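You operate a simulated robot arm through the tools that you are given. There is no shell and no other tool.

The job below is to be done with a simulated robot arm. You get a single attempt, and the scene is never put back.

JOB
Run a fast wash on the programme that the wash card shows.
Fine: set the programme, fill to low after that, press go, wait for the end and turn the selector back to hold.

The check looks at the end state, three seconds after you hand in, the way a careful person would. Anything else that was tipped, shoved, dropped, spilled or broken makes it a failure.

ROBOT AND FRAMES
A 6-joint arm with a two-finger gripper, fixed in place. Base frame: the origin is on the floor under the middle of its stand, x ahead of it, y to its left, z up; the work surface is at about z = 830. Units: mm, degrees, N and s.
It reaches about 1572 mm from its shoulder. Its first joint turns from -166.0 to 166.0 degrees. Payload 2.45 kg.
Tool frame: the origin (TCP) lies between the finger pads and is the grasp point; the fingertips stand 20 mm ahead of it; z points along the fingers, y is the line along which they close. The gripper opens to 140 mm; its body begins 168 mm behind the TCP.
Orientation is told as [roll, pitch, yaw] about the base's x, y, z axes, in that order, counted from this pose: with the fingers straight down and closing along the base's y, the tool's x points along the base's -x, its y along +y and its z along -z.

CONTROLS
- The arm moves only by the tool apply_moves. Its argument "rows" is a list of rows, each an object of numbers (a shift or turn left out is 0, a gripper value left out holds the last): "wx", "wy", "wz": the turn, a rotation vector about the tool's x, y, z in units of 5 degrees (1.0 is 5 degrees); "tx", "ty", "tz": the shift along the tool's x, y, z in units of 40 mm (1.0 is 40 mm); "gripper": the opening, from 0 (shut) to 1 (fully open). In form: [{"wx": .., "wy": .., "wz": .., "tx": .., "ty": .., "tz": .., "gripper": ..}, ...]. A call has 1 to 20 rows; each row shifts and turns the commanded pose from where the row before left it, along the tool's axes as they then stand. A call with a number of a shift or a turn outside -1 to 1 is refused whole. Rows are played at 5 a second. More than 50 mm and 8.6 degrees between two rows, or a gripper value outside its range, and nothing of the call is played. Where a pose cannot be reached the arm comes as near as it can. A force on the tool above 40 N (or 10 N above the force at the start of the call, whichever is more), or a blocked arm, ends the call early, and 0.2 s more pass. Each finger travels about 45 mm/s and halts on what it meets, pressing with about 24 N; the grip force reading is that of the motor and also rises with nothing between the fingers. The clock runs only during rows and for 0.2 s after the last one: add rows that do not move to give the fingers time. The reply holds the time, the measured pose of the TCP, the force on the tool along the base axes, the opening and the grip force, in the units named above and with some noise, with the torque about the TCP (base axes, N m) and any sound that the robot's microphone picked up.
- Cameras (640 x 400 px; columns grow to the right, rows downward): "scene" is fixed at [221.2, 498.8, 1587.6]; the picture's right is [-0.70, -0.72, 0.00], its down [-0.48, 0.47, -0.74] and it looks along [0.53, -0.51, -0.68] (base axes); focal length 310 px, centre (320, 200). "wrist" rides on the gripper at [78, 11, -209] in the tool frame; the picture's right is [-0.14, 0.99, 0.00], its down [-0.92, -0.13, -0.37] and it looks along [-0.37, -0.05, 0.93] (tool axes); focal length 280 px, centre (320, 200). There is no depth. A picture from a camera that has moved, and an enlarged one, comes with that camera's place and axes in the base frame and with its lens.
- snapshot(camera): a new picture of that camera. The clock stands still meanwhile.
- zoom(camera, box): a new picture of the part [left, top, right, bottom] of that camera's present view, enlarged. The clock stands still meanwhile.
- close_job(): hands the job in; it is judged then, once.

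Places have to be worked out from the pictures, the camera data and where the tool is seen. Open the gripper and draw the arm clear of the work before you hand the job in, unless the task says otherwise.

The tools are called after "Emit:" by a JSON object that holds its "fn" and its "kwargs". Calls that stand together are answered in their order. apply_moves: Moves the arm, as the interface text tells. Its arguments: {"type":"object","properties":{"rows":{"type":"array","items":{"type":"object","properties":{"wx":{"type":"number"},"wy":{"type":"number"},"wz":{"type":"number"},"tx":{"type":"number"},"ty":{"type":"number"},"tz":{"type":"number"},"gripper":{"type":"number"}}}}},"required":["rows"]} The other tools are called the same way: snapshot (camera) takes a picture; zoom (camera, box) takes an enlarged picture of a part of a camera's view; close_job () hands the job in.

At the start:

```text
time_s: 0.0
eef_pos: [716.7, -39.9, 1151.3]
tool_rot: [0.0, 0.0, 0.0]
force: [-0.7, -0.2, -0.2]
ft_torque: [0.04, -0.02, -0.01]
grip_width: 140.2
finger_force: 0.1
```

scene: 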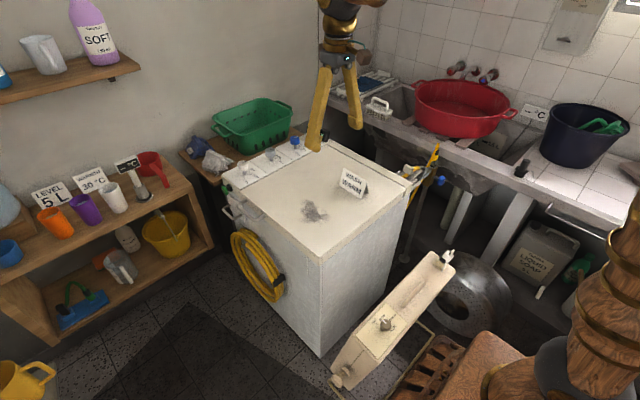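
wrist: 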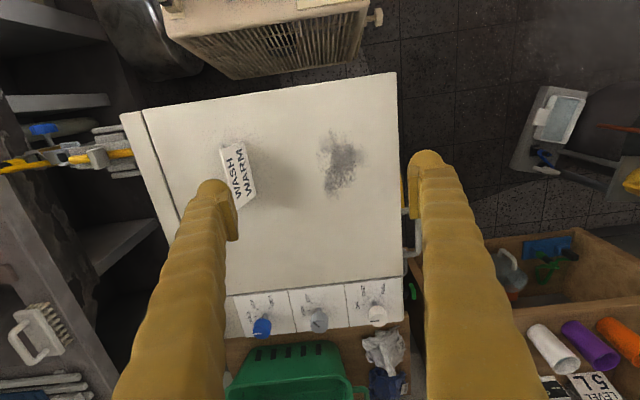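

The wrist view shows a washer top with a control strip of three knobs (blue, grey, white) and a card reading "WASH WARM". I'll zoom in on the knobs and the card first.

Emit:
{"fn": "zoom", "kwargs": {"camera": "wrist", "box": [220, 270, 420, 350]}}

Emit:
{"fn": "zoom", "kwargs": {"camera": "scene", "box": [210, 120, 330, 220]}}

Emit:
{"fn": "zoom", "kwargs": {"camera": "scene", "box": [310, 150, 410, 220]}}

Emit:
{"fn": "zoom", "kwargs": {"camera": "scene", "box": [0, 140, 200, 280]}}

```text
3.20 times, centred on (320, 310) of wrist
camera zoom: at [636.4, -28.7, 1360.2], right [0.14, 0.99, 0.0], down [0.92, -0.13, 0.37], along [0.37, -0.05, -0.93], focal length 897 px, centre (320, -152)
```

zoom: 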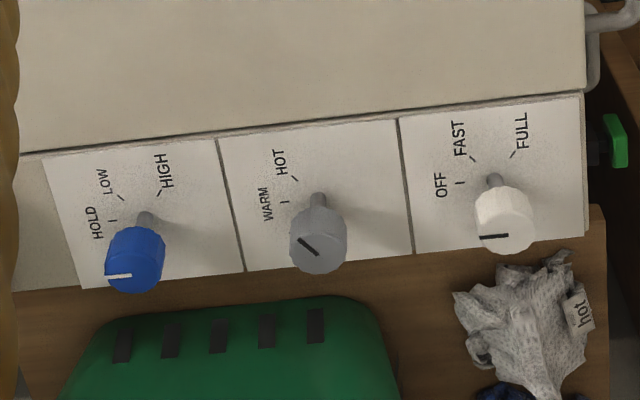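

```text
4.00 times, centred on (270, 170) of scene
camera zoom: at [221.2, 498.8, 1587.6], right [-0.7, -0.72, 0.0], down [-0.48, 0.47, -0.74], along [0.53, -0.51, -0.68], focal length 1239 px, centre (520, 320)
```

zoom: 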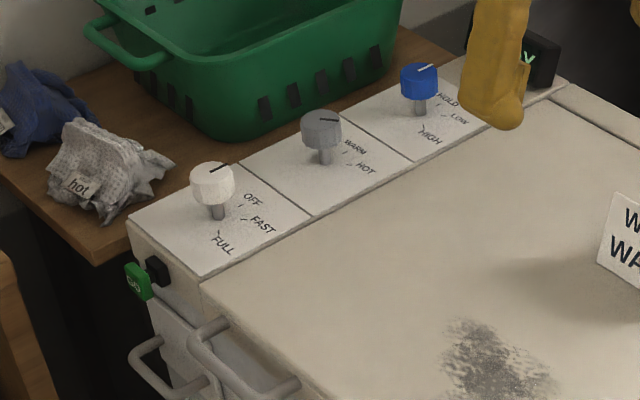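

```text
5.71 times, centred on (360, 185) of scene
camera zoom: at [221.2, 498.8, 1587.6], right [-0.7, -0.72, 0.0], down [-0.48, 0.47, -0.74], along [0.53, -0.51, -0.68], focal length 1770 px, centre (91, 286)
```

zoom: 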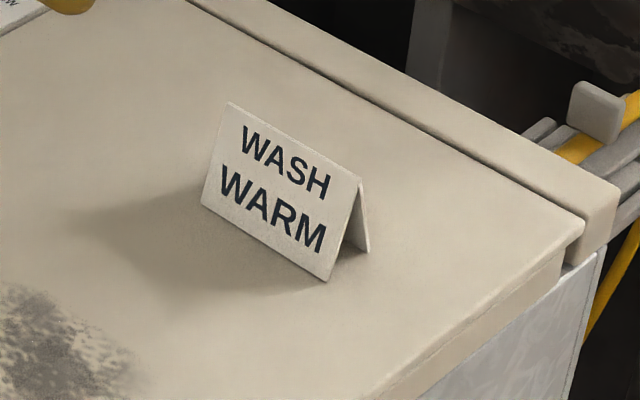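

```text
2.86 times, centred on (100, 210) of scene
camera zoom: at [221.2, 498.8, 1587.6], right [-0.7, -0.72, 0.0], down [-0.48, 0.47, -0.74], along [0.53, -0.51, -0.68], focal length 885 px, centre (949, 171)
```

zoom: 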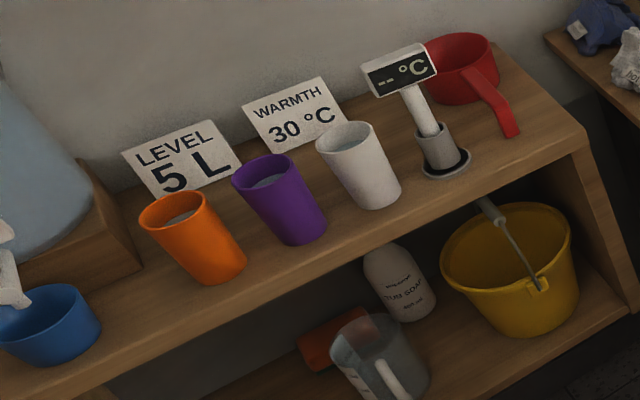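

The blue knob (HOLD/LOW/HIGH) appears to be on HOLD, the grey one (WARM/HOT) on HOT, and the white one (OFF/FAST/FULL) on OFF. A green GO button sits on the front corner. I'll look more closely at the button, the display and the obstacles nearby.

Emit:
{"fn": "zoom", "kwargs": {"camera": "scene", "box": [215, 165, 275, 215]}}

Emit:
{"fn": "zoom", "kwargs": {"camera": "scene", "box": [290, 110, 380, 170]}}

Emit:
{"fn": "zoom", "kwargs": {"camera": "scene", "box": [215, 170, 315, 310]}}

Emit:
{"fn": "zoom", "kwargs": {"camera": "wrist", "box": [340, 220, 440, 350]}}

```text
8.00 times, centred on (245, 190) of scene
camera zoom: at [221.2, 498.8, 1587.6], right [-0.7, -0.72, 0.0], down [-0.48, 0.47, -0.74], along [0.53, -0.51, -0.68], focal length 2478 px, centre (920, 280)
```

zoom: 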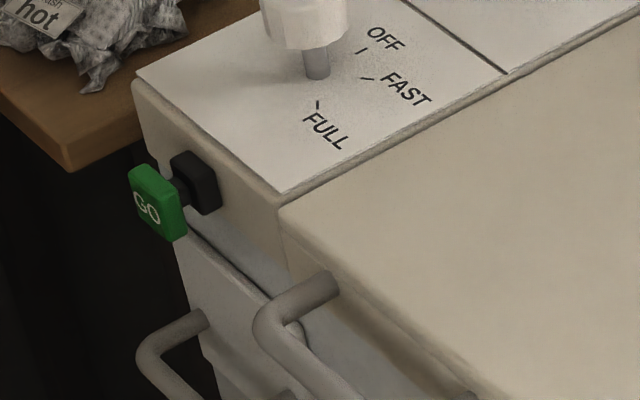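

```text
6.67 times, centred on (335, 140) of scene
camera zoom: at [221.2, 498.8, 1587.6], right [-0.7, -0.72, 0.0], down [-0.48, 0.47, -0.74], along [0.53, -0.51, -0.68], focal length 2065 px, centre (220, 600)
```

zoom: 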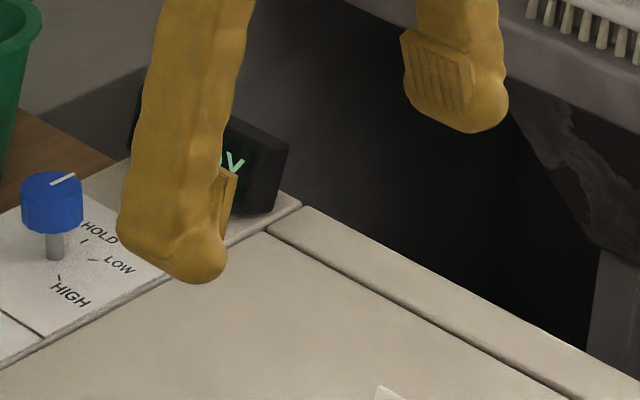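

```text
2.86 times, centred on (265, 240) of scene
camera zoom: at [221.2, 498.8, 1587.6], right [-0.7, -0.72, 0.0], down [-0.48, 0.47, -0.74], along [0.53, -0.51, -0.68], focal length 885 px, centre (477, 86)
```

zoom: 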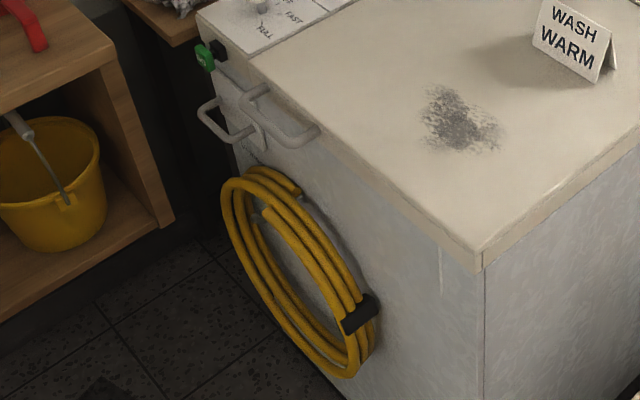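

```text
3.08 times, centred on (390, 285) of wrist
camera zoom: at [636.4, -28.7, 1360.2], right [0.14, 0.99, 0.0], down [0.92, -0.13, 0.37], along [0.37, -0.05, -0.93], focal length 863 px, centre (105, -62)
```

zoom: 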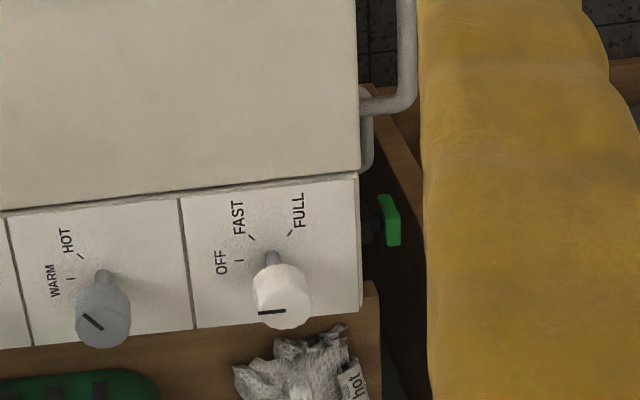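

There's a display on the far corner, half hidden by a finger and ending in "...Y". I'll move the arm up over the control panel, still well above everything, so the wrist camera can see the knobs from closer in.

Emit:
{"fn": "apply_moves", "kwargs": {"rows": [{"tx": -0.88, "ty": -0.19, "tz": 0.1, "gripper": 0.5}, {"tx": -0.88, "ty": -0.19, "tz": 0.1}, {"tx": -0.88, "ty": -0.19, "tz": 0.1}, {"tx": -0.88, "ty": -0.19, "tz": 0.1}, {"tx": -0.88, "ty": -0.19, "tz": 0.1}, {"tx": -0.88, "ty": -0.19, "tz": 0.1}, {"tx": -0.88, "ty": -0.19, "tz": 0.1}, {"tx": -0.88, "ty": -0.19, "tz": 0.1}, {}, {}]}}

Emit:
{"fn": "snapshot", "kwargs": {"camera": "wrist"}}

Emit:
{"fn": "snapshot", "kwargs": {"camera": "scene"}}

```text
time_s: 2.2
eef_pos: [997.1, -100.1, 1120.1]
tool_rot: [0.0, -0.1, 0.0]
force: [-0.1, -0.1, -0.5]
ft_torque: [0.03, -0.01, 0.0]
grip_width: 70.0
finger_force: 0.1
```

```text
taken
camera wrist: at [918.1, -89.4, 1328.2], right [0.14, 0.99, 0.0], down [0.92, -0.13, 0.37], along [0.36, -0.05, -0.93], focal length 280 px, centre (320, 200)
```

wrist: 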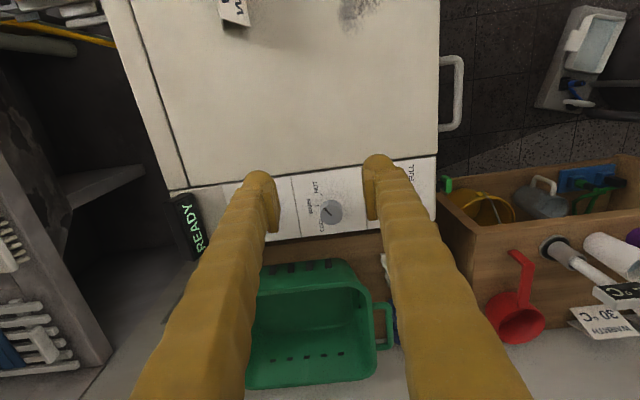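

```text
taken
```

scene: 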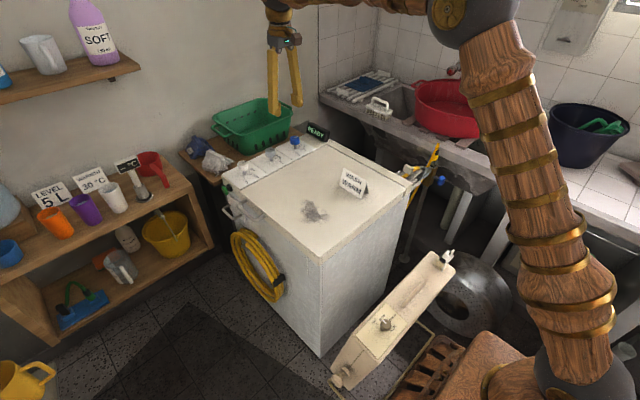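

The display reads READY. Next I'll zoom in on the knobs and labels from here.

Emit:
{"fn": "zoom", "kwargs": {"camera": "wrist", "box": [275, 165, 385, 240]}}

Emit:
{"fn": "zoom", "kwargs": {"camera": "wrist", "box": [150, 140, 470, 300]}}

Emit:
{"fn": "zoom", "kwargs": {"camera": "scene", "box": [220, 110, 340, 200]}}

```text
5.33 times, centred on (330, 202) of wrist
camera zoom: at [918.1, -89.4, 1328.2], right [0.14, 0.99, 0.0], down [0.92, -0.13, 0.37], along [0.36, -0.05, -0.93], focal length 1495 px, centre (267, 187)
```

zoom: 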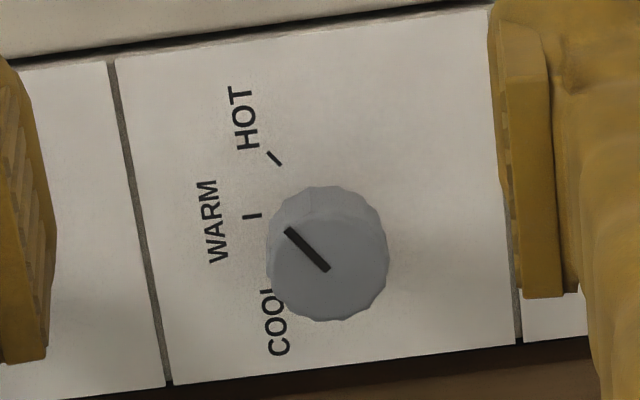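

```text
2.00 times, centred on (310, 220) of wrist
camera zoom: at [918.1, -89.4, 1328.2], right [0.14, 0.99, 0.0], down [0.92, -0.13, 0.37], along [0.36, -0.05, -0.93], focal length 561 px, centre (340, 160)
```

zoom: 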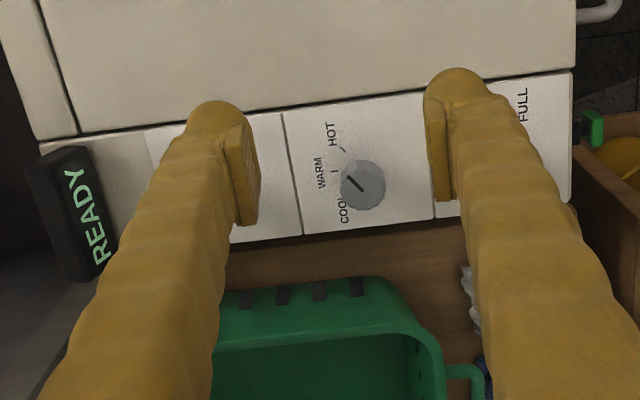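

```text
4.44 times, centred on (280, 155) of scene
camera zoom: at [221.2, 498.8, 1587.6], right [-0.7, -0.72, 0.0], down [-0.48, 0.47, -0.74], along [0.53, -0.51, -0.68], focal length 1376 px, centre (498, 400)
```

zoom: 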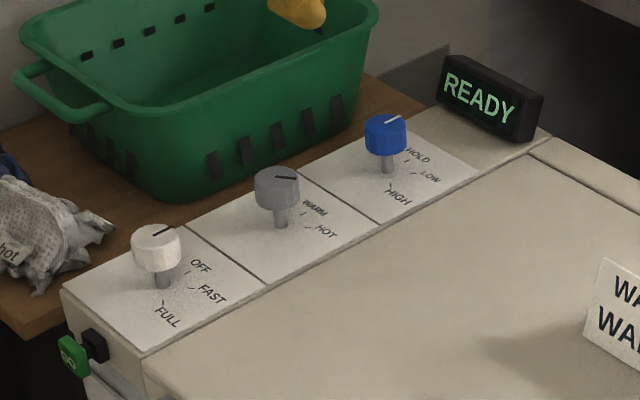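

The grey knob has COOL/WARM/HOT and points to HOT. Triangulating from both cameras puts its axis near (1118, -95), its cap top at z≈894 and the panel at z≈843. I'll move to just above it with the gripper half open and check the alignment.

Emit:
{"fn": "apply_moves", "kwargs": {"rows": [{"tx": -0.504, "ty": 0.02, "tz": 0.7}, {"tx": -0.504, "ty": 0.02, "tz": 0.7}, {"tx": -0.504, "ty": 0.02, "tz": 0.7}, {"tx": -0.504, "ty": 0.02, "tz": 0.7}, {"tx": -0.504, "ty": 0.02, "tz": 0.7}, {"tx": -0.504, "ty": 0.02, "tz": 0.7}, {}, {}]}}

Emit:
{"fn": "snapshot", "kwargs": {"camera": "wrist"}}

Emit:
{"fn": "zoom", "kwargs": {"camera": "scene", "box": [220, 100, 340, 190]}}

```text
time_s: 4.0
eef_pos: [1118.9, -95.2, 952.1]
tool_rot: [0.0, 0.0, 0.0]
force: [0.3, 0.0, -0.6]
ft_torque: [0.01, 0.01, -0.03]
grip_width: 69.6
finger_force: 0.1
```

```text
taken
camera wrist: at [1039.2, -84.5, 1159.8], right [0.14, 0.99, 0.0], down [0.92, -0.13, 0.37], along [0.36, -0.05, -0.93], focal length 280 px, centre (320, 200)
```

wrist: 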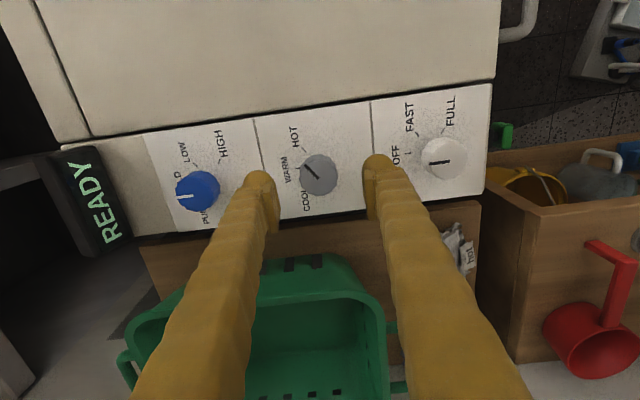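

```text
4.44 times, centred on (280, 145) of scene
camera zoom: at [221.2, 498.8, 1587.6], right [-0.7, -0.72, 0.0], down [-0.48, 0.47, -0.74], along [0.53, -0.51, -0.68], focal length 1376 px, centre (498, 444)
```

zoom: 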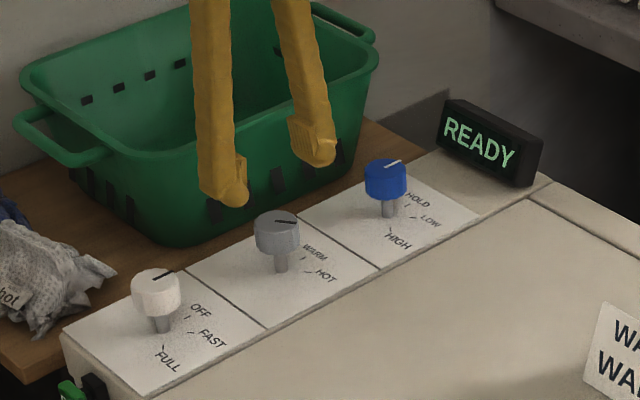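

More labels are showing now, including something starting "PU..." past HOLD on the blue knob. I'll zoom in on all three dials from this viewpoint.

Emit:
{"fn": "zoom", "kwargs": {"camera": "wrist", "box": [150, 120, 260, 235]}}

Emit:
{"fn": "zoom", "kwargs": {"camera": "wrist", "box": [255, 105, 375, 225]}}

Emit:
{"fn": "zoom", "kwargs": {"camera": "wrist", "box": [375, 85, 515, 205]}}

```text
3.48 times, centred on (205, 178) of wrist
camera zoom: at [1039.2, -84.5, 1159.8], right [0.14, 0.99, 0.0], down [0.92, -0.13, 0.37], along [0.36, -0.05, -0.93], focal length 975 px, centre (720, 278)
```

zoom: 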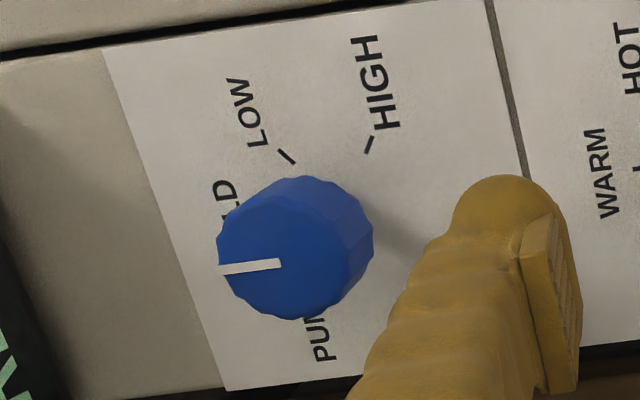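

```text
3.33 times, centred on (315, 165) of wrist
camera zoom: at [1039.2, -84.5, 1159.8], right [0.14, 0.99, 0.0], down [0.92, -0.13, 0.37], along [0.36, -0.05, -0.93], focal length 935 px, centre (337, 317)
```

zoom: 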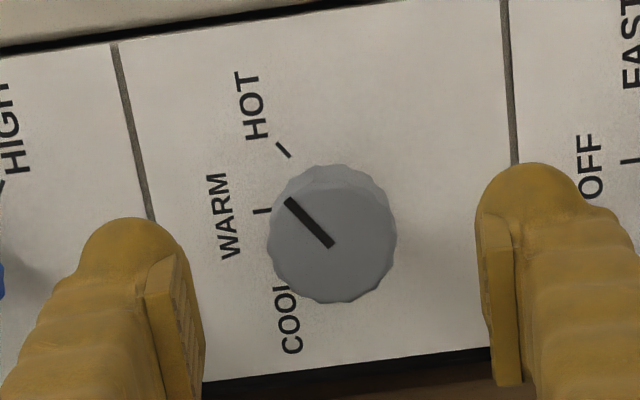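

```text
3.33 times, centred on (445, 145) of wrist
camera zoom: at [1039.2, -84.5, 1159.8], right [0.14, 0.99, 0.0], down [0.92, -0.13, 0.37], along [0.36, -0.05, -0.93], focal length 935 px, centre (-97, 383)
```

zoom: 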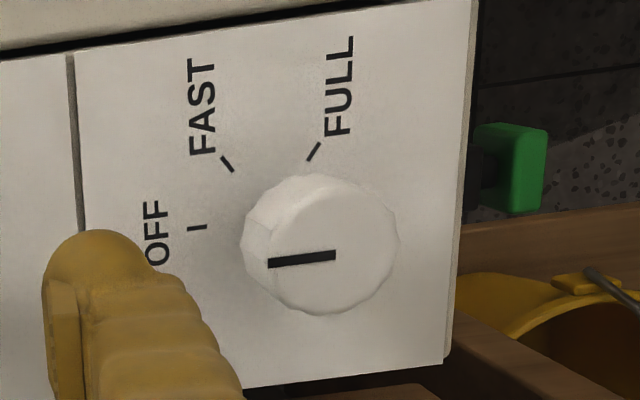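

The blue dial reads PUMP/HOLD/LOW/HIGH and is on HOLD. Pointer directions and ticks put HOT at about 215° and WARM at about 270°, a turn of roughly +55° about base z. With the refined centre at (1121, -98) and the cap spanning z≈872–894, I'll lower to TCP z≈882 around the grey knob.

Emit:
{"fn": "apply_moves", "kwargs": {"rows": [{"tx": -0.06, "ty": -0.07, "tz": 0.3}, {"tz": 0.5}, {"tz": 0.5}, {"tz": 0.45}, {}, {}]}}

Emit:
{"fn": "zoom", "kwargs": {"camera": "wrist", "box": [220, 80, 420, 230]}}

Emit:
{"fn": "zoom", "kwargs": {"camera": "scene", "box": [240, 110, 320, 180]}}

```text
time_s: 5.4
eef_pos: [1120.7, -98.4, 881.7]
tool_rot: [-0.1, 0.0, 0.0]
force: [0.0, -0.7, -0.6]
ft_torque: [0.01, -0.01, -0.02]
grip_width: 70.0
finger_force: 0.1
```

```text
2.67 times, centred on (320, 155) of wrist
camera zoom: at [1041.3, -86.9, 1089.9], right [0.14, 0.99, 0.0], down [0.92, -0.13, 0.37], along [0.36, -0.05, -0.93], focal length 748 px, centre (320, 320)
```

zoom: 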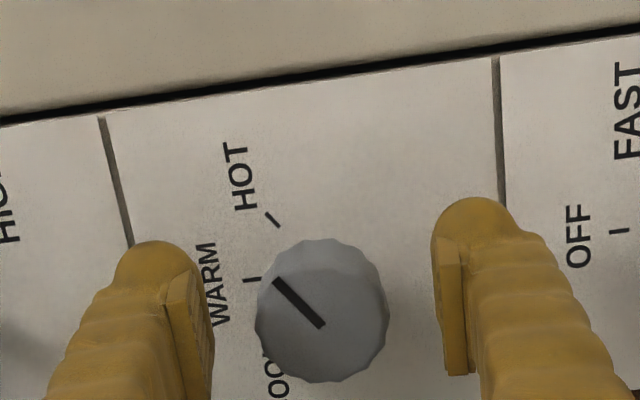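

```text
5.71 times, centred on (280, 145) of scene
camera zoom: at [221.2, 498.8, 1587.6], right [-0.7, -0.72, 0.0], down [-0.48, 0.47, -0.74], along [0.53, -0.51, -0.68], focal length 1770 px, centre (549, 514)
```

zoom: 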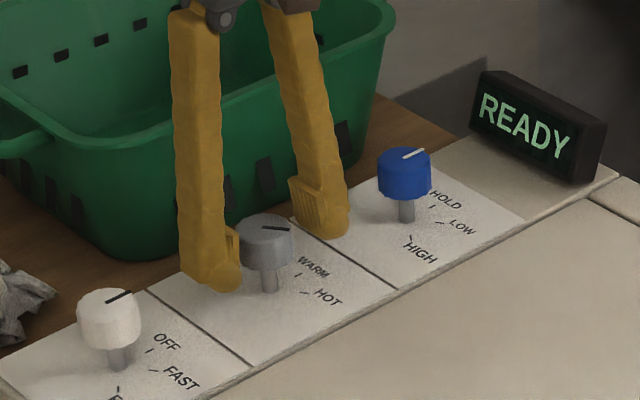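

The fingers straddle the grey knob evenly: TCP (1120.7, -98.4), knob about (1121, -97.5). Now I'll close on it and read the forces.

Emit:
{"fn": "apply_moves", "kwargs": {"rows": [{"gripper": 0.3}, {"gripper": 0.2}, {"gripper": 0.2}, {"gripper": 0.2}, {"gripper": 0.2}]}}

```text
time_s: 6.6
eef_pos: [1121.0, -98.1, 881.8]
tool_rot: [-0.1, 0.0, -0.1]
force: [0.7, 1.5, 0.0]
ft_torque: [0.02, 0.0, -0.01]
grip_width: 38.3
finger_force: 44.6
```

The grip is good: 38 mm wide, with only about 1.5 N of side load. I'll turn it toward WARM, which is +z in base and so negative wz, starting with part of the angle.

Emit:
{"fn": "apply_moves", "kwargs": {"rows": [{"wz": -1}, {"wz": -1}, {"wz": -1}, {"wz": -1}, {"wz": -1}, {}]}}

Emit:
{"fn": "zoom", "kwargs": {"camera": "scene", "box": [240, 110, 320, 180]}}

Emit:
{"fn": "zoom", "kwargs": {"camera": "wrist", "box": [220, 80, 420, 230]}}

```text
time_s: 8.0
eef_pos: [1120.3, -100.7, 881.9]
tool_rot: [-0.1, 0.0, 25.0]
force: [-5.3, -16.1, 0.3]
ft_torque: [-0.17, 0.07, -0.03]
grip_width: 38.0
finger_force: 45.0
```

```text
5.71 times, centred on (280, 145) of scene
camera zoom: at [221.2, 498.8, 1587.6], right [-0.7, -0.72, 0.0], down [-0.48, 0.47, -0.74], along [0.53, -0.51, -0.68], focal length 1770 px, centre (549, 514)
```

zoom: 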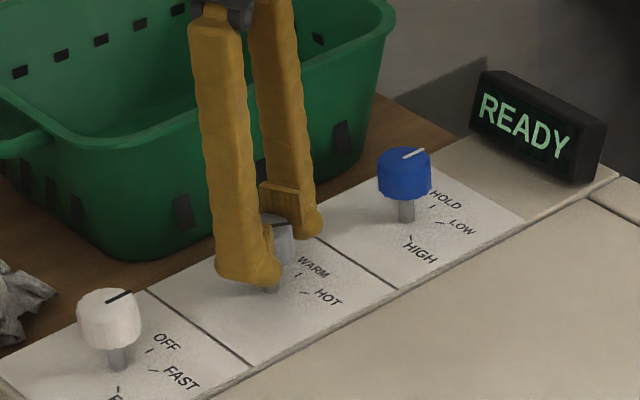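

```text
2.67 times, centred on (320, 155) of wrist
camera zoom: at [1044.5, -122.5, 1090.0], right [-0.29, 0.96, 0.0], down [0.89, 0.27, 0.37], along [0.35, 0.11, -0.93], focal length 748 px, centre (320, 320)
```

zoom: 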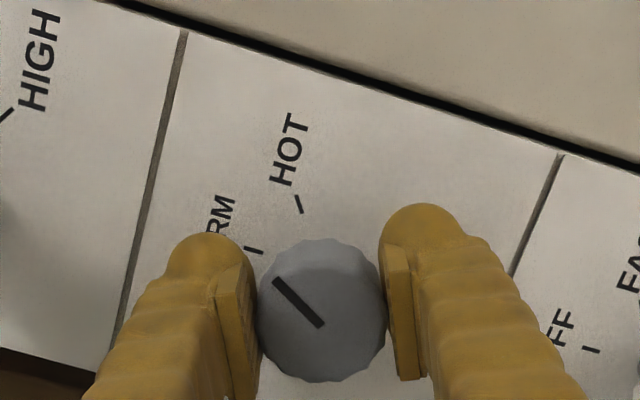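

The knob turns with the gripper, but side load grew to about 17 N. That suggests the knob axis sits a few mm off the TCP, nearer (1124, -100). I'll release, re-centre and re-grip before continuing, to keep the load low.

Emit:
{"fn": "apply_moves", "kwargs": {"rows": [{"gripper": 0.42}, {"gripper": 0.42}, {"gripper": 0.42}, {}]}}

Emit:
{"fn": "zoom", "kwargs": {"camera": "wrist", "box": [220, 80, 420, 230]}}

```text
time_s: 9.0
eef_pos: [1121.9, -97.3, 881.3]
tool_rot: [0.0, 0.0, 25.0]
force: [0.1, -0.4, 0.5]
ft_torque: [0.0, -0.03, 0.03]
grip_width: 58.6
finger_force: 0.1
```

```text
2.67 times, centred on (320, 155) of wrist
camera zoom: at [1044.5, -121.6, 1090.0], right [-0.29, 0.96, 0.0], down [0.89, 0.27, 0.37], along [0.35, 0.11, -0.93], focal length 748 px, centre (320, 320)
```

zoom: 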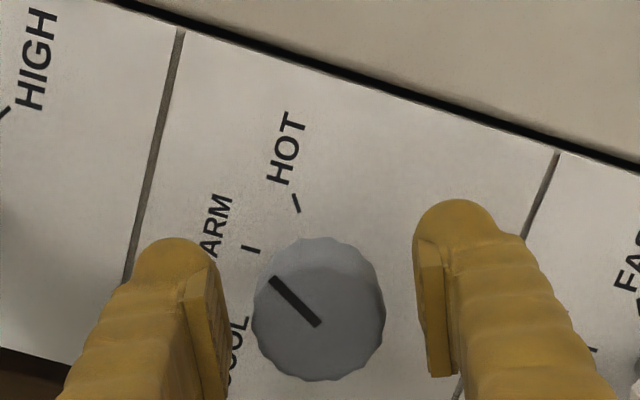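

After release the knob stayed put at about 241°, so it doesn't spring back. It appears about 1.7 mm toward tool -y and a couple of mm toward tool -x of the grasp centre. I'll shift by that, re-grip and look at the forces.

Emit:
{"fn": "apply_moves", "kwargs": {"rows": [{"tx": -0.06, "ty": -0.043}, {}, {"gripper": 0.2}, {"gripper": 0.2}, {"gripper": 0.2}, {"gripper": 0.2}]}}

Emit:
{"fn": "apply_moves", "kwargs": {"rows": [{"wz": -1}, {"wz": -1}, {"wz": -1}, {}]}}

```text
time_s: 10.4
eef_pos: [1124.8, -98.4, 881.9]
tool_rot: [0.1, -0.1, 25.0]
force: [-10.9, 15.0, 2.5]
ft_torque: [0.17, 0.16, 0.03]
grip_width: 38.2
finger_force: 44.7
```

```text
time_s: 11.4
eef_pos: [1124.6, -98.2, 881.7]
tool_rot: [0.0, 0.0, 40.2]
force: [-0.5, 19.5, 0.1]
ft_torque: [0.23, -0.12, 0.04]
grip_width: 38.2
finger_force: 44.8
```

The side load is about 15–20 N, still under the limit, and shows I over-shifted slightly; the axis is nearer (1122.9, -98.0). I'll correct about 1 mm in tool y and turn most of the remaining angle.

Emit:
{"fn": "apply_moves", "kwargs": {"rows": [{"ty": 0.027, "wz": -0.5}, {"wz": -0.8}, {"wz": -0.8}, {"wz": -0.7}, {}]}}

Emit:
{"fn": "zoom", "kwargs": {"camera": "wrist", "box": [220, 80, 420, 230]}}

Emit:
{"fn": "zoom", "kwargs": {"camera": "scene", "box": [240, 110, 320, 180]}}

```text
time_s: 12.6
eef_pos: [1123.4, -99.2, 882.1]
tool_rot: [-0.2, 0.0, 53.9]
force: [32.0, -0.5, -6.2]
ft_torque: [0.08, -0.38, 0.0]
grip_width: 38.3
finger_force: 45.1
```

```text
2.67 times, centred on (320, 155) of wrist
camera zoom: at [1067.9, -155.3, 1090.0], right [-0.72, 0.69, 0.0], down [0.64, 0.67, 0.37], along [0.26, 0.27, -0.93], focal length 748 px, centre (320, 320)
```

zoom: 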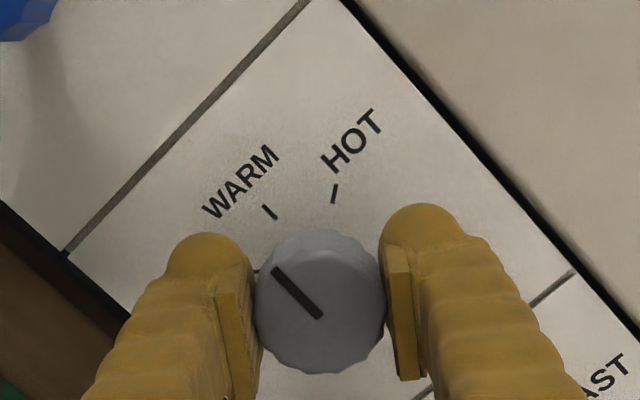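

```text
5.71 times, centred on (280, 145) of scene
camera zoom: at [221.2, 498.8, 1587.6], right [-0.7, -0.72, 0.0], down [-0.48, 0.47, -0.74], along [0.53, -0.51, -0.68], focal length 1770 px, centre (549, 514)
```

zoom: 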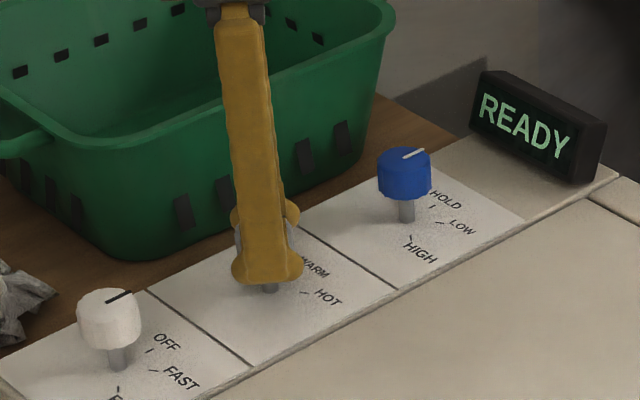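

The pointer now looks close to 270° (WARM), with side load at 32 N. I'll open the fingers to release that and then check the pointer's alignment.

Emit:
{"fn": "apply_moves", "kwargs": {"rows": [{"gripper": 0.45}, {"gripper": 0.45}, {"gripper": 0.45}, {}]}}

Emit:
{"fn": "zoom", "kwargs": {"camera": "wrist", "box": [260, 100, 380, 220]}}

```text
time_s: 13.6
eef_pos: [1123.5, -99.4, 881.8]
tool_rot: [0.0, 0.0, 54.0]
force: [0.3, 0.6, 0.2]
ft_torque: [0.04, 0.0, 0.02]
grip_width: 63.0
finger_force: 0.0
```

```text
3.33 times, centred on (320, 160) of wrist
camera zoom: at [1067.4, -154.8, 1090.2], right [-0.72, 0.69, 0.0], down [0.64, 0.67, 0.37], along [0.26, 0.27, -0.93], focal length 935 px, centre (320, 333)
```

zoom: 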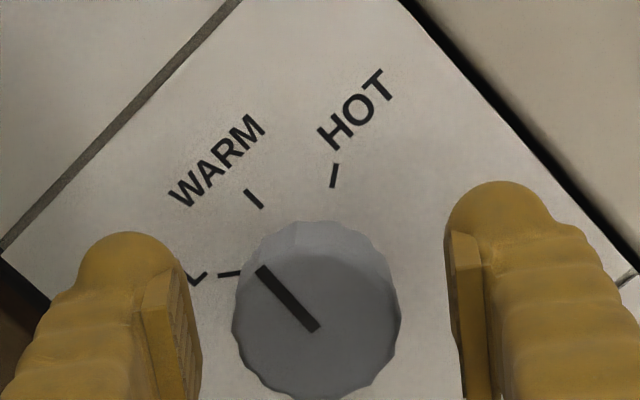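

The pointer lines up with the WARM tick (about 47.5° against 48°), and the knob stays put when released. Next I'll lift straight up, return yaw to zero and move over the white knob at about (1122.7, 30).

Emit:
{"fn": "apply_moves", "kwargs": {"rows": [{"tz": -0.6}, {"tz": -0.6}, {"tz": -0.6}, {"wz": 0.9}, {"wz": 0.9}, {"wz": 0.9}, {"wz": 0.9}, {"wz": 0.9}, {"wz": 0.9}, {"wz": 0.9}, {"wz": 0.9}, {"wz": 0.9}, {"wz": 0.9}, {"wz": 0.9}, {"wz": 0.9}, {}]}}

Emit:
{"fn": "apply_moves", "kwargs": {"rows": [{"ty": 0.8}, {"ty": 0.8}, {"ty": 0.8}, {"ty": 0.8}, {}, {}]}}

Emit:
{"fn": "snapshot", "kwargs": {"camera": "wrist"}}

Emit:
{"fn": "zoom", "kwargs": {"camera": "wrist", "box": [220, 70, 420, 220]}}

Emit:
{"fn": "zoom", "kwargs": {"camera": "scene", "box": [220, 110, 340, 200]}}

```text
time_s: 17.0
eef_pos: [1122.9, -98.5, 953.5]
tool_rot: [0.0, 0.0, -0.2]
force: [0.4, 0.6, -0.2]
ft_torque: [0.01, 0.0, 0.02]
grip_width: 62.9
finger_force: 0.2
```

```text
time_s: 18.4
eef_pos: [1123.1, 30.4, 953.7]
tool_rot: [0.0, 0.0, 0.0]
force: [0.3, 1.0, -0.3]
ft_torque: [0.03, 0.03, 0.02]
grip_width: 63.2
finger_force: 0.0
```

```text
taken
camera wrist: at [1043.0, 40.9, 1161.8], right [0.14, 0.99, 0.0], down [0.92, -0.13, 0.37], along [0.36, -0.05, -0.93], focal length 280 px, centre (320, 200)
```

wrist: 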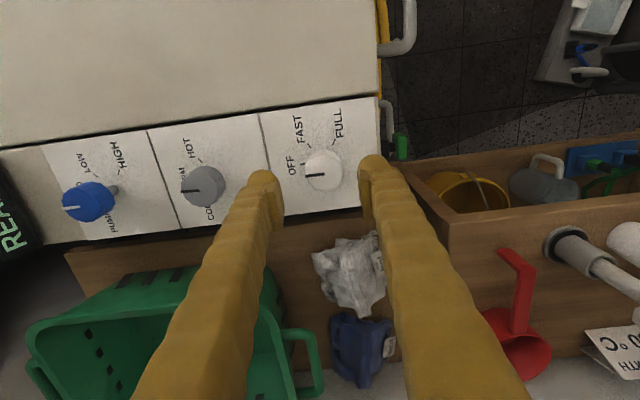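

```text
2.67 times, centred on (320, 145) of wrist
camera zoom: at [1043.0, 40.9, 1161.8], right [0.14, 0.99, 0.0], down [0.92, -0.13, 0.37], along [0.36, -0.05, -0.93], focal length 748 px, centre (320, 347)
```

zoom: 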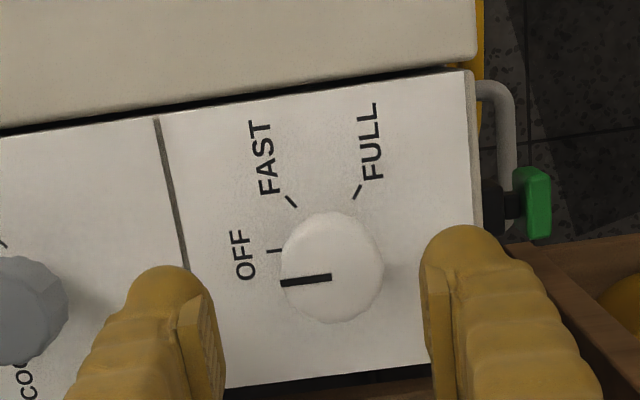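

```text
4.44 times, centred on (280, 155) of scene
camera zoom: at [221.2, 498.8, 1587.6], right [-0.7, -0.72, 0.0], down [-0.48, 0.47, -0.74], along [0.53, -0.51, -0.68], focal length 1376 px, centre (498, 400)
```

zoom: 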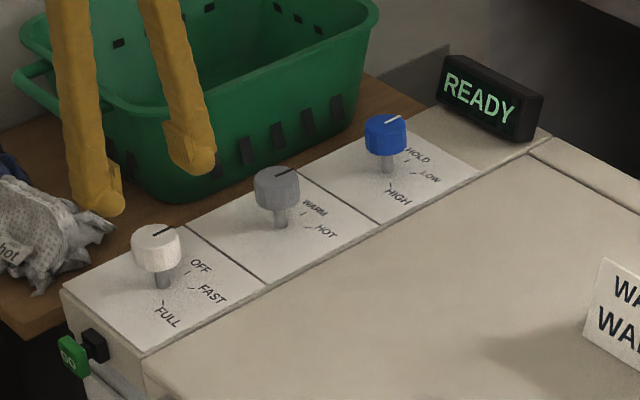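

The white knob appears at about (1123.3, 33), with the spacing working out to about 130 mm. I'll shift +2.8 mm in y, pre-rotate to yaw +27.5° so the 55° turn is symmetric, and lower around it.

Emit:
{"fn": "apply_moves", "kwargs": {"rows": [{"ty": 0.07}, {"wz": -0.917}, {"wz": -0.917}, {"wz": -0.917}, {"wz": -0.917}, {"wz": -0.917}, {"wz": -0.915}, {"tz": 0.45}, {"tz": 0.45}, {"tz": 0.45}, {"tz": 0.43}, {}, {}]}}

Emit:
{"fn": "zoom", "kwargs": {"camera": "wrist", "box": [220, 70, 420, 220]}}

Emit:
{"fn": "zoom", "kwargs": {"camera": "scene", "box": [210, 130, 290, 200]}}

```text
time_s: 21.2
eef_pos: [1122.6, 32.6, 882.1]
tool_rot: [0.0, 0.0, 27.5]
force: [0.9, -0.4, -0.5]
ft_torque: [0.0, 0.01, 0.04]
grip_width: 62.9
finger_force: 0.0
```

```text
2.67 times, centred on (320, 145) of wrist
camera zoom: at [1047.3, 6.4, 1091.1], right [-0.34, 0.94, 0.0], down [0.88, 0.31, 0.37], along [0.35, 0.12, -0.93], focal length 748 px, centre (320, 347)
```

zoom: 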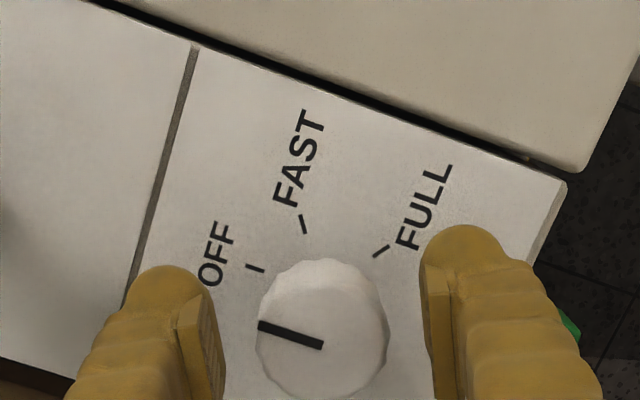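

```text
5.71 times, centred on (250, 165) of scene
camera zoom: at [221.2, 498.8, 1587.6], right [-0.7, -0.72, 0.0], down [-0.48, 0.47, -0.74], along [0.53, -0.51, -0.68], focal length 1770 px, centre (720, 400)
```

zoom: 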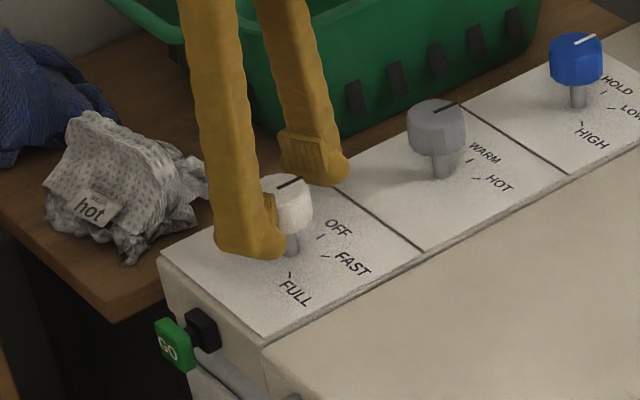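

The knob now sits at the same spot in the wrist view as the true grasp axis, within about 0.3 mm. I'll close on it and check the load.

Emit:
{"fn": "apply_moves", "kwargs": {"rows": [{"gripper": 0.3}, {"gripper": 0.22}, {"gripper": 0.22}, {"gripper": 0.22}, {"gripper": 0.22}]}}

```text
time_s: 22.4
eef_pos: [1123.1, 32.1, 882.3]
tool_rot: [0.0, 0.0, 27.5]
force: [-5.1, 6.3, 0.5]
ft_torque: [0.05, 0.11, 0.04]
grip_width: 38.1
finger_force: 44.5
```

Load is only 8 N. I'll nudge 0.3 mm to relieve it and turn toward FAST (negative about base z, so positive wz) for the first half.

Emit:
{"fn": "apply_moves", "kwargs": {"rows": [{"ty": 0.008, "wz": 0.5}, {"wz": 1}, {"wz": 1}, {"wz": 1}, {"wz": 1}, {"wz": 1}, {}]}}

```text
time_s: 24.0
eef_pos: [1122.8, 34.0, 883.5]
tool_rot: [0.0, 0.0, 0.0]
force: [-21.6, 23.1, 5.9]
ft_torque: [0.25, 0.43, 0.04]
grip_width: 38.1
finger_force: 44.7
```

Load rose to about 31 N, which means the axis is roughly 1 mm toward -x and +y. I'll shift to relieve it before turning further.

Emit:
{"fn": "apply_moves", "kwargs": {"rows": [{"tx": 0.022, "ty": 0.025}, {}]}}

```text
time_s: 24.6
eef_pos: [1122.5, 34.9, 883.4]
tool_rot: [0.1, -0.2, 0.1]
force: [-3.3, 16.7, 2.2]
ft_torque: [0.2, -0.11, 0.01]
grip_width: 38.2
finger_force: 44.6
```

That helped: 31 N is down to 17 N, mostly in y. I'll shift a bit more in +y and keep turning in smaller steps.

Emit:
{"fn": "apply_moves", "kwargs": {"rows": [{"ty": 0.03}, {}]}}

```text
time_s: 25.2
eef_pos: [1124.0, 34.3, 882.6]
tool_rot: [0.1, -0.2, -0.1]
force: [6.7, 1.1, 0.9]
ft_torque: [-0.04, -0.21, -0.02]
grip_width: 38.0
finger_force: 45.0
```

The load is now about 7 N. I'll continue turning in two stages.

Emit:
{"fn": "apply_moves", "kwargs": {"rows": [{"wz": 1}, {"wz": 1}, {"wz": 1}, {}]}}

Emit:
{"fn": "zoom", "kwargs": {"camera": "wrist", "box": [220, 70, 420, 220]}}

```text
time_s: 26.2
eef_pos: [1123.3, 34.5, 882.3]
tool_rot: [0.0, -0.1, -15.0]
force: [15.4, -6.0, 3.2]
ft_torque: [-0.08, -0.26, -0.01]
grip_width: 38.0
finger_force: 45.4
```

```text
2.67 times, centred on (320, 145) of wrist
camera zoom: at [1048.5, 65.8, 1091.1], right [0.39, 0.92, 0.0], down [0.86, -0.36, 0.37], along [0.34, -0.14, -0.93], focal length 748 px, centre (320, 347)
```

zoom: 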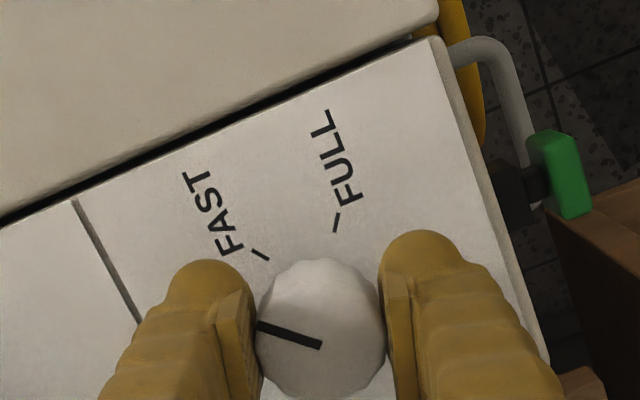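

The pointer is at about 229°, so FAST (215°) is roughly 14° further. I'll relieve the 15 N x-load and finish the turn.

Emit:
{"fn": "apply_moves", "kwargs": {"rows": [{"tx": -0.017, "wz": 0.4}, {"wz": 0.8}, {"wz": 0.8}, {"wz": 0.8}, {}]}}

Emit:
{"fn": "zoom", "kwargs": {"camera": "wrist", "box": [260, 90, 380, 210]}}

```text
time_s: 27.4
eef_pos: [1122.7, 35.6, 881.7]
tool_rot: [0.0, -0.1, -29.0]
force: [3.4, -0.2, 9.1]
ft_torque: [-0.03, -0.08, -0.01]
grip_width: 37.7
finger_force: 44.7
```

```text
3.33 times, centred on (320, 150) of wrist
camera zoom: at [1058.5, 82.9, 1091.1], right [0.6, 0.8, 0.0], down [0.74, -0.56, 0.37], along [0.29, -0.22, -0.93], focal length 935 px, centre (320, 367)
```

zoom: 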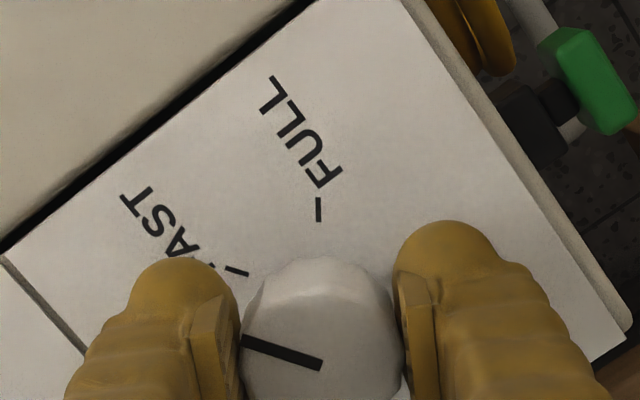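

Unprojecting the pointer gives about 213.6° against the FAST tick at about 213–215°, so it's aligned to within a couple of degrees. I'll release and verify from above.

Emit:
{"fn": "apply_moves", "kwargs": {"rows": [{"gripper": 0.45}, {"gripper": 0.45}, {"gripper": 0.45}, {"tz": -0.5}, {"tz": -0.65}, {"tz": -0.65}, {}, {}]}}

Emit:
{"fn": "zoom", "kwargs": {"camera": "wrist", "box": [240, 90, 400, 210]}}

Emit:
{"fn": "zoom", "kwargs": {"camera": "scene", "box": [220, 110, 340, 200]}}

```text
time_s: 29.2
eef_pos: [1122.6, 34.6, 954.6]
tool_rot: [0.1, 0.0, -28.9]
force: [0.7, 0.2, -0.4]
ft_torque: [0.0, 0.02, -0.01]
grip_width: 62.9
finger_force: 0.0
```

```text
3.33 times, centred on (320, 150) of wrist
camera zoom: at [1058.5, 82.9, 1163.0], right [0.6, 0.8, 0.0], down [0.74, -0.56, 0.37], along [0.29, -0.22, -0.93], focal length 935 px, centre (320, 367)
```

zoom: 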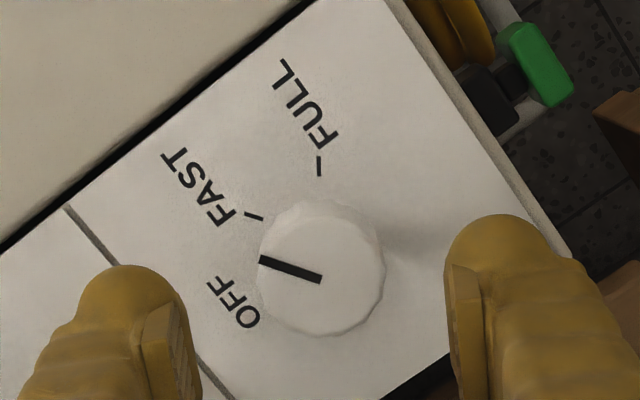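

```text
4.44 times, centred on (280, 155) of scene
camera zoom: at [221.2, 498.8, 1587.6], right [-0.7, -0.72, 0.0], down [-0.48, 0.47, -0.74], along [0.53, -0.51, -0.68], focal length 1376 px, centre (498, 400)
```

zoom: 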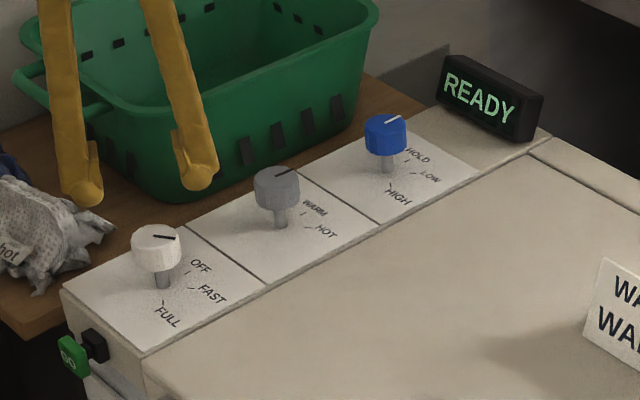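

Both dials are set: WARM on the grey and FAST on the white (pointer 213° against tick 214.6°). The blue knob should be at about (1122.9, -231), so I'll return yaw to zero and travel there at this height.

Emit:
{"fn": "apply_moves", "kwargs": {"rows": [{"wz": -0.967}, {"wz": -0.967}, {"wz": -0.967}, {"wz": -0.967}, {"wz": -0.967}, {"wz": -0.965}, {"ty": -0.95}, {"ty": -0.95}, {"ty": -0.95}, {"ty": -0.95}, {"ty": -0.95}, {"ty": -0.95}, {"ty": -0.95}, {}, {}]}}

Emit:
{"fn": "zoom", "kwargs": {"camera": "wrist", "box": [220, 70, 420, 220]}}

Emit:
{"fn": "snapshot", "kwargs": {"camera": "wrist"}}

Emit:
{"fn": "zoom", "kwargs": {"camera": "scene", "box": [220, 110, 340, 200]}}

```text
time_s: 32.4
eef_pos: [1121.8, -230.5, 954.7]
tool_rot: [-0.1, 0.0, 0.0]
force: [-0.4, 0.1, 0.9]
ft_torque: [0.03, -0.01, -0.03]
grip_width: 62.9
finger_force: 0.0
```

```text
2.67 times, centred on (320, 145) of wrist
camera zoom: at [1042.9, -219.1, 1163.0], right [0.14, 0.99, 0.0], down [0.92, -0.13, 0.37], along [0.36, -0.05, -0.93], focal length 748 px, centre (320, 347)
```

zoom: 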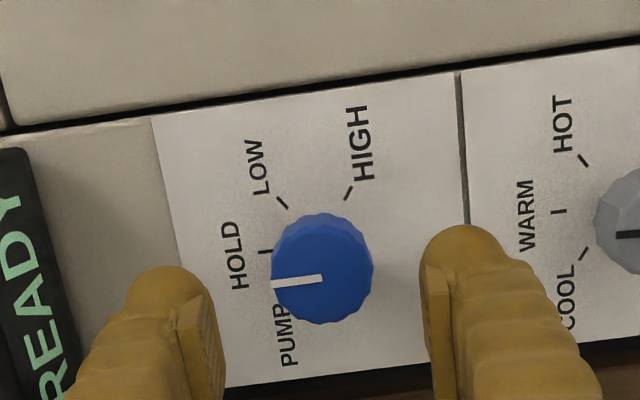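

```text
taken
camera wrist: at [1042.9, -219.1, 1163.0], right [0.14, 0.99, 0.0], down [0.92, -0.13, 0.37], along [0.36, -0.05, -0.93], focal length 280 px, centre (320, 200)
```

wrist: 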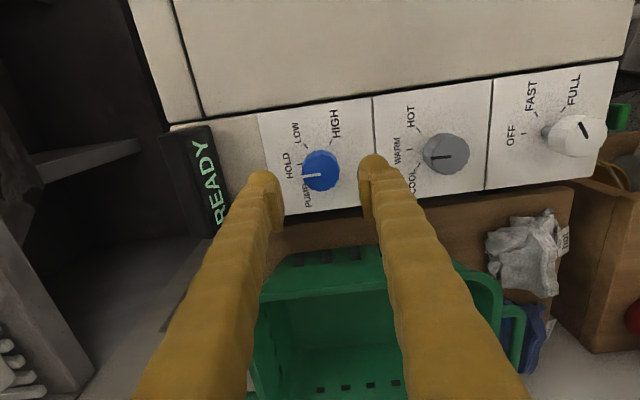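

```text
4.44 times, centred on (280, 155) of scene
camera zoom: at [221.2, 498.8, 1587.6], right [-0.7, -0.72, 0.0], down [-0.48, 0.47, -0.74], along [0.53, -0.51, -0.68], focal length 1376 px, centre (498, 400)
```

zoom: 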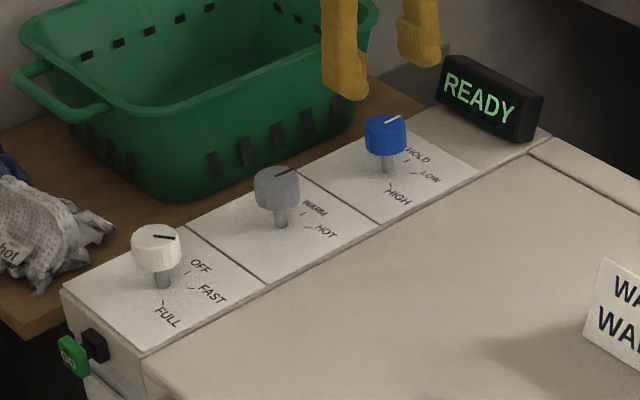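

The blue knob is within about 1 mm of the TCP axis: knob y≈-229.6, TCP y≈-230.4. I'll nudge 0.7 mm, pre-rotate to +27.5° and lower around it; the READY box is well clear at y<-330.

Emit:
{"fn": "apply_moves", "kwargs": {"rows": [{"ty": 0.018}, {"wz": -0.917}, {"wz": -0.917}, {"wz": -0.917}, {"wz": -0.917}, {"wz": -0.917}, {"wz": -0.915}, {"tz": 0.45}, {"tz": 0.45}, {"tz": 0.45}, {"tz": 0.45}, {}, {}]}}

Emit:
{"fn": "zoom", "kwargs": {"camera": "wrist", "box": [220, 70, 420, 220]}}

Emit:
{"fn": "zoom", "kwargs": {"camera": "scene", "box": [260, 100, 340, 170]}}

```text
time_s: 35.2
eef_pos: [1123.1, -231.0, 882.4]
tool_rot: [-0.1, 0.0, 27.4]
force: [0.2, -1.2, 0.8]
ft_torque: [-0.06, -0.02, -0.01]
grip_width: 63.1
finger_force: 0.0
```

```text
2.67 times, centred on (320, 145) of wrist
camera zoom: at [1047.1, -256.9, 1091.2], right [-0.33, 0.94, 0.0], down [0.88, 0.31, 0.37], along [0.35, 0.12, -0.93], focal length 748 px, centre (320, 347)
```

zoom: 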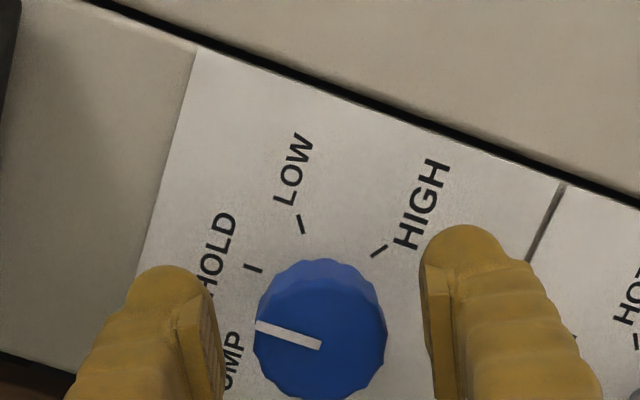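

```text
5.71 times, centred on (300, 135) of scene
camera zoom: at [221.2, 498.8, 1587.6], right [-0.7, -0.72, 0.0], down [-0.48, 0.47, -0.74], along [0.53, -0.51, -0.68], focal length 1770 px, centre (434, 571)
```

zoom: 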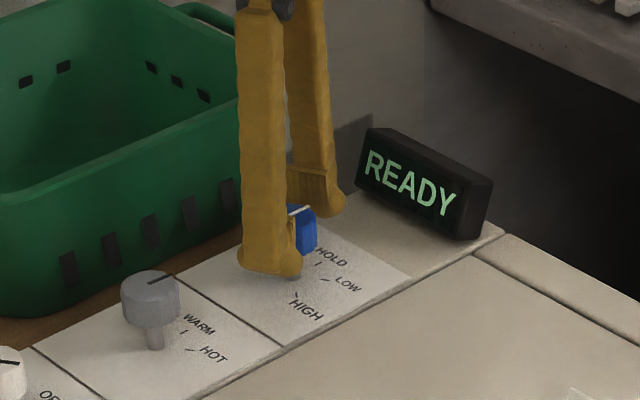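

The knob is centred between the pads. I'll close and check the load.

Emit:
{"fn": "apply_moves", "kwargs": {"rows": [{"gripper": 0.3}, {"gripper": 0.22}, {"gripper": 0.22}, {"gripper": 0.22}, {"gripper": 0.22}]}}

```text
time_s: 36.4
eef_pos: [1123.3, -229.8, 882.8]
tool_rot: [0.0, 0.0, 27.4]
force: [5.0, -4.8, -1.0]
ft_torque: [-0.05, -0.04, -0.08]
grip_width: 38.0
finger_force: 45.2
```

Load is 7 N. I'll trim 0.3 mm and turn toward LOW in stages, watching the load.

Emit:
{"fn": "apply_moves", "kwargs": {"rows": [{"ty": -0.007, "wz": 0.5}, {"wz": 1}, {"wz": 1}, {"wz": 1}, {}]}}

```text
time_s: 37.6
eef_pos: [1123.1, -231.2, 881.4]
tool_rot: [0.0, 0.0, 9.8]
force: [-9.2, 4.9, 7.4]
ft_torque: [0.0, 0.22, -0.02]
grip_width: 38.0
finger_force: 45.2
```

The load is 10 N. I'll trim again and continue.

Emit:
{"fn": "apply_moves", "kwargs": {"rows": [{"tx": 0.012, "ty": 0.01, "wz": 0.5}, {"wz": 1}, {"wz": 1}, {"wz": 1}, {}]}}

```text
time_s: 38.8
eef_pos: [1122.2, -228.7, 883.3]
tool_rot: [0.0, 0.0, -7.6]
force: [6.9, 10.3, 5.4]
ft_torque: [0.09, -0.15, -0.04]
grip_width: 37.7
finger_force: 45.2
```

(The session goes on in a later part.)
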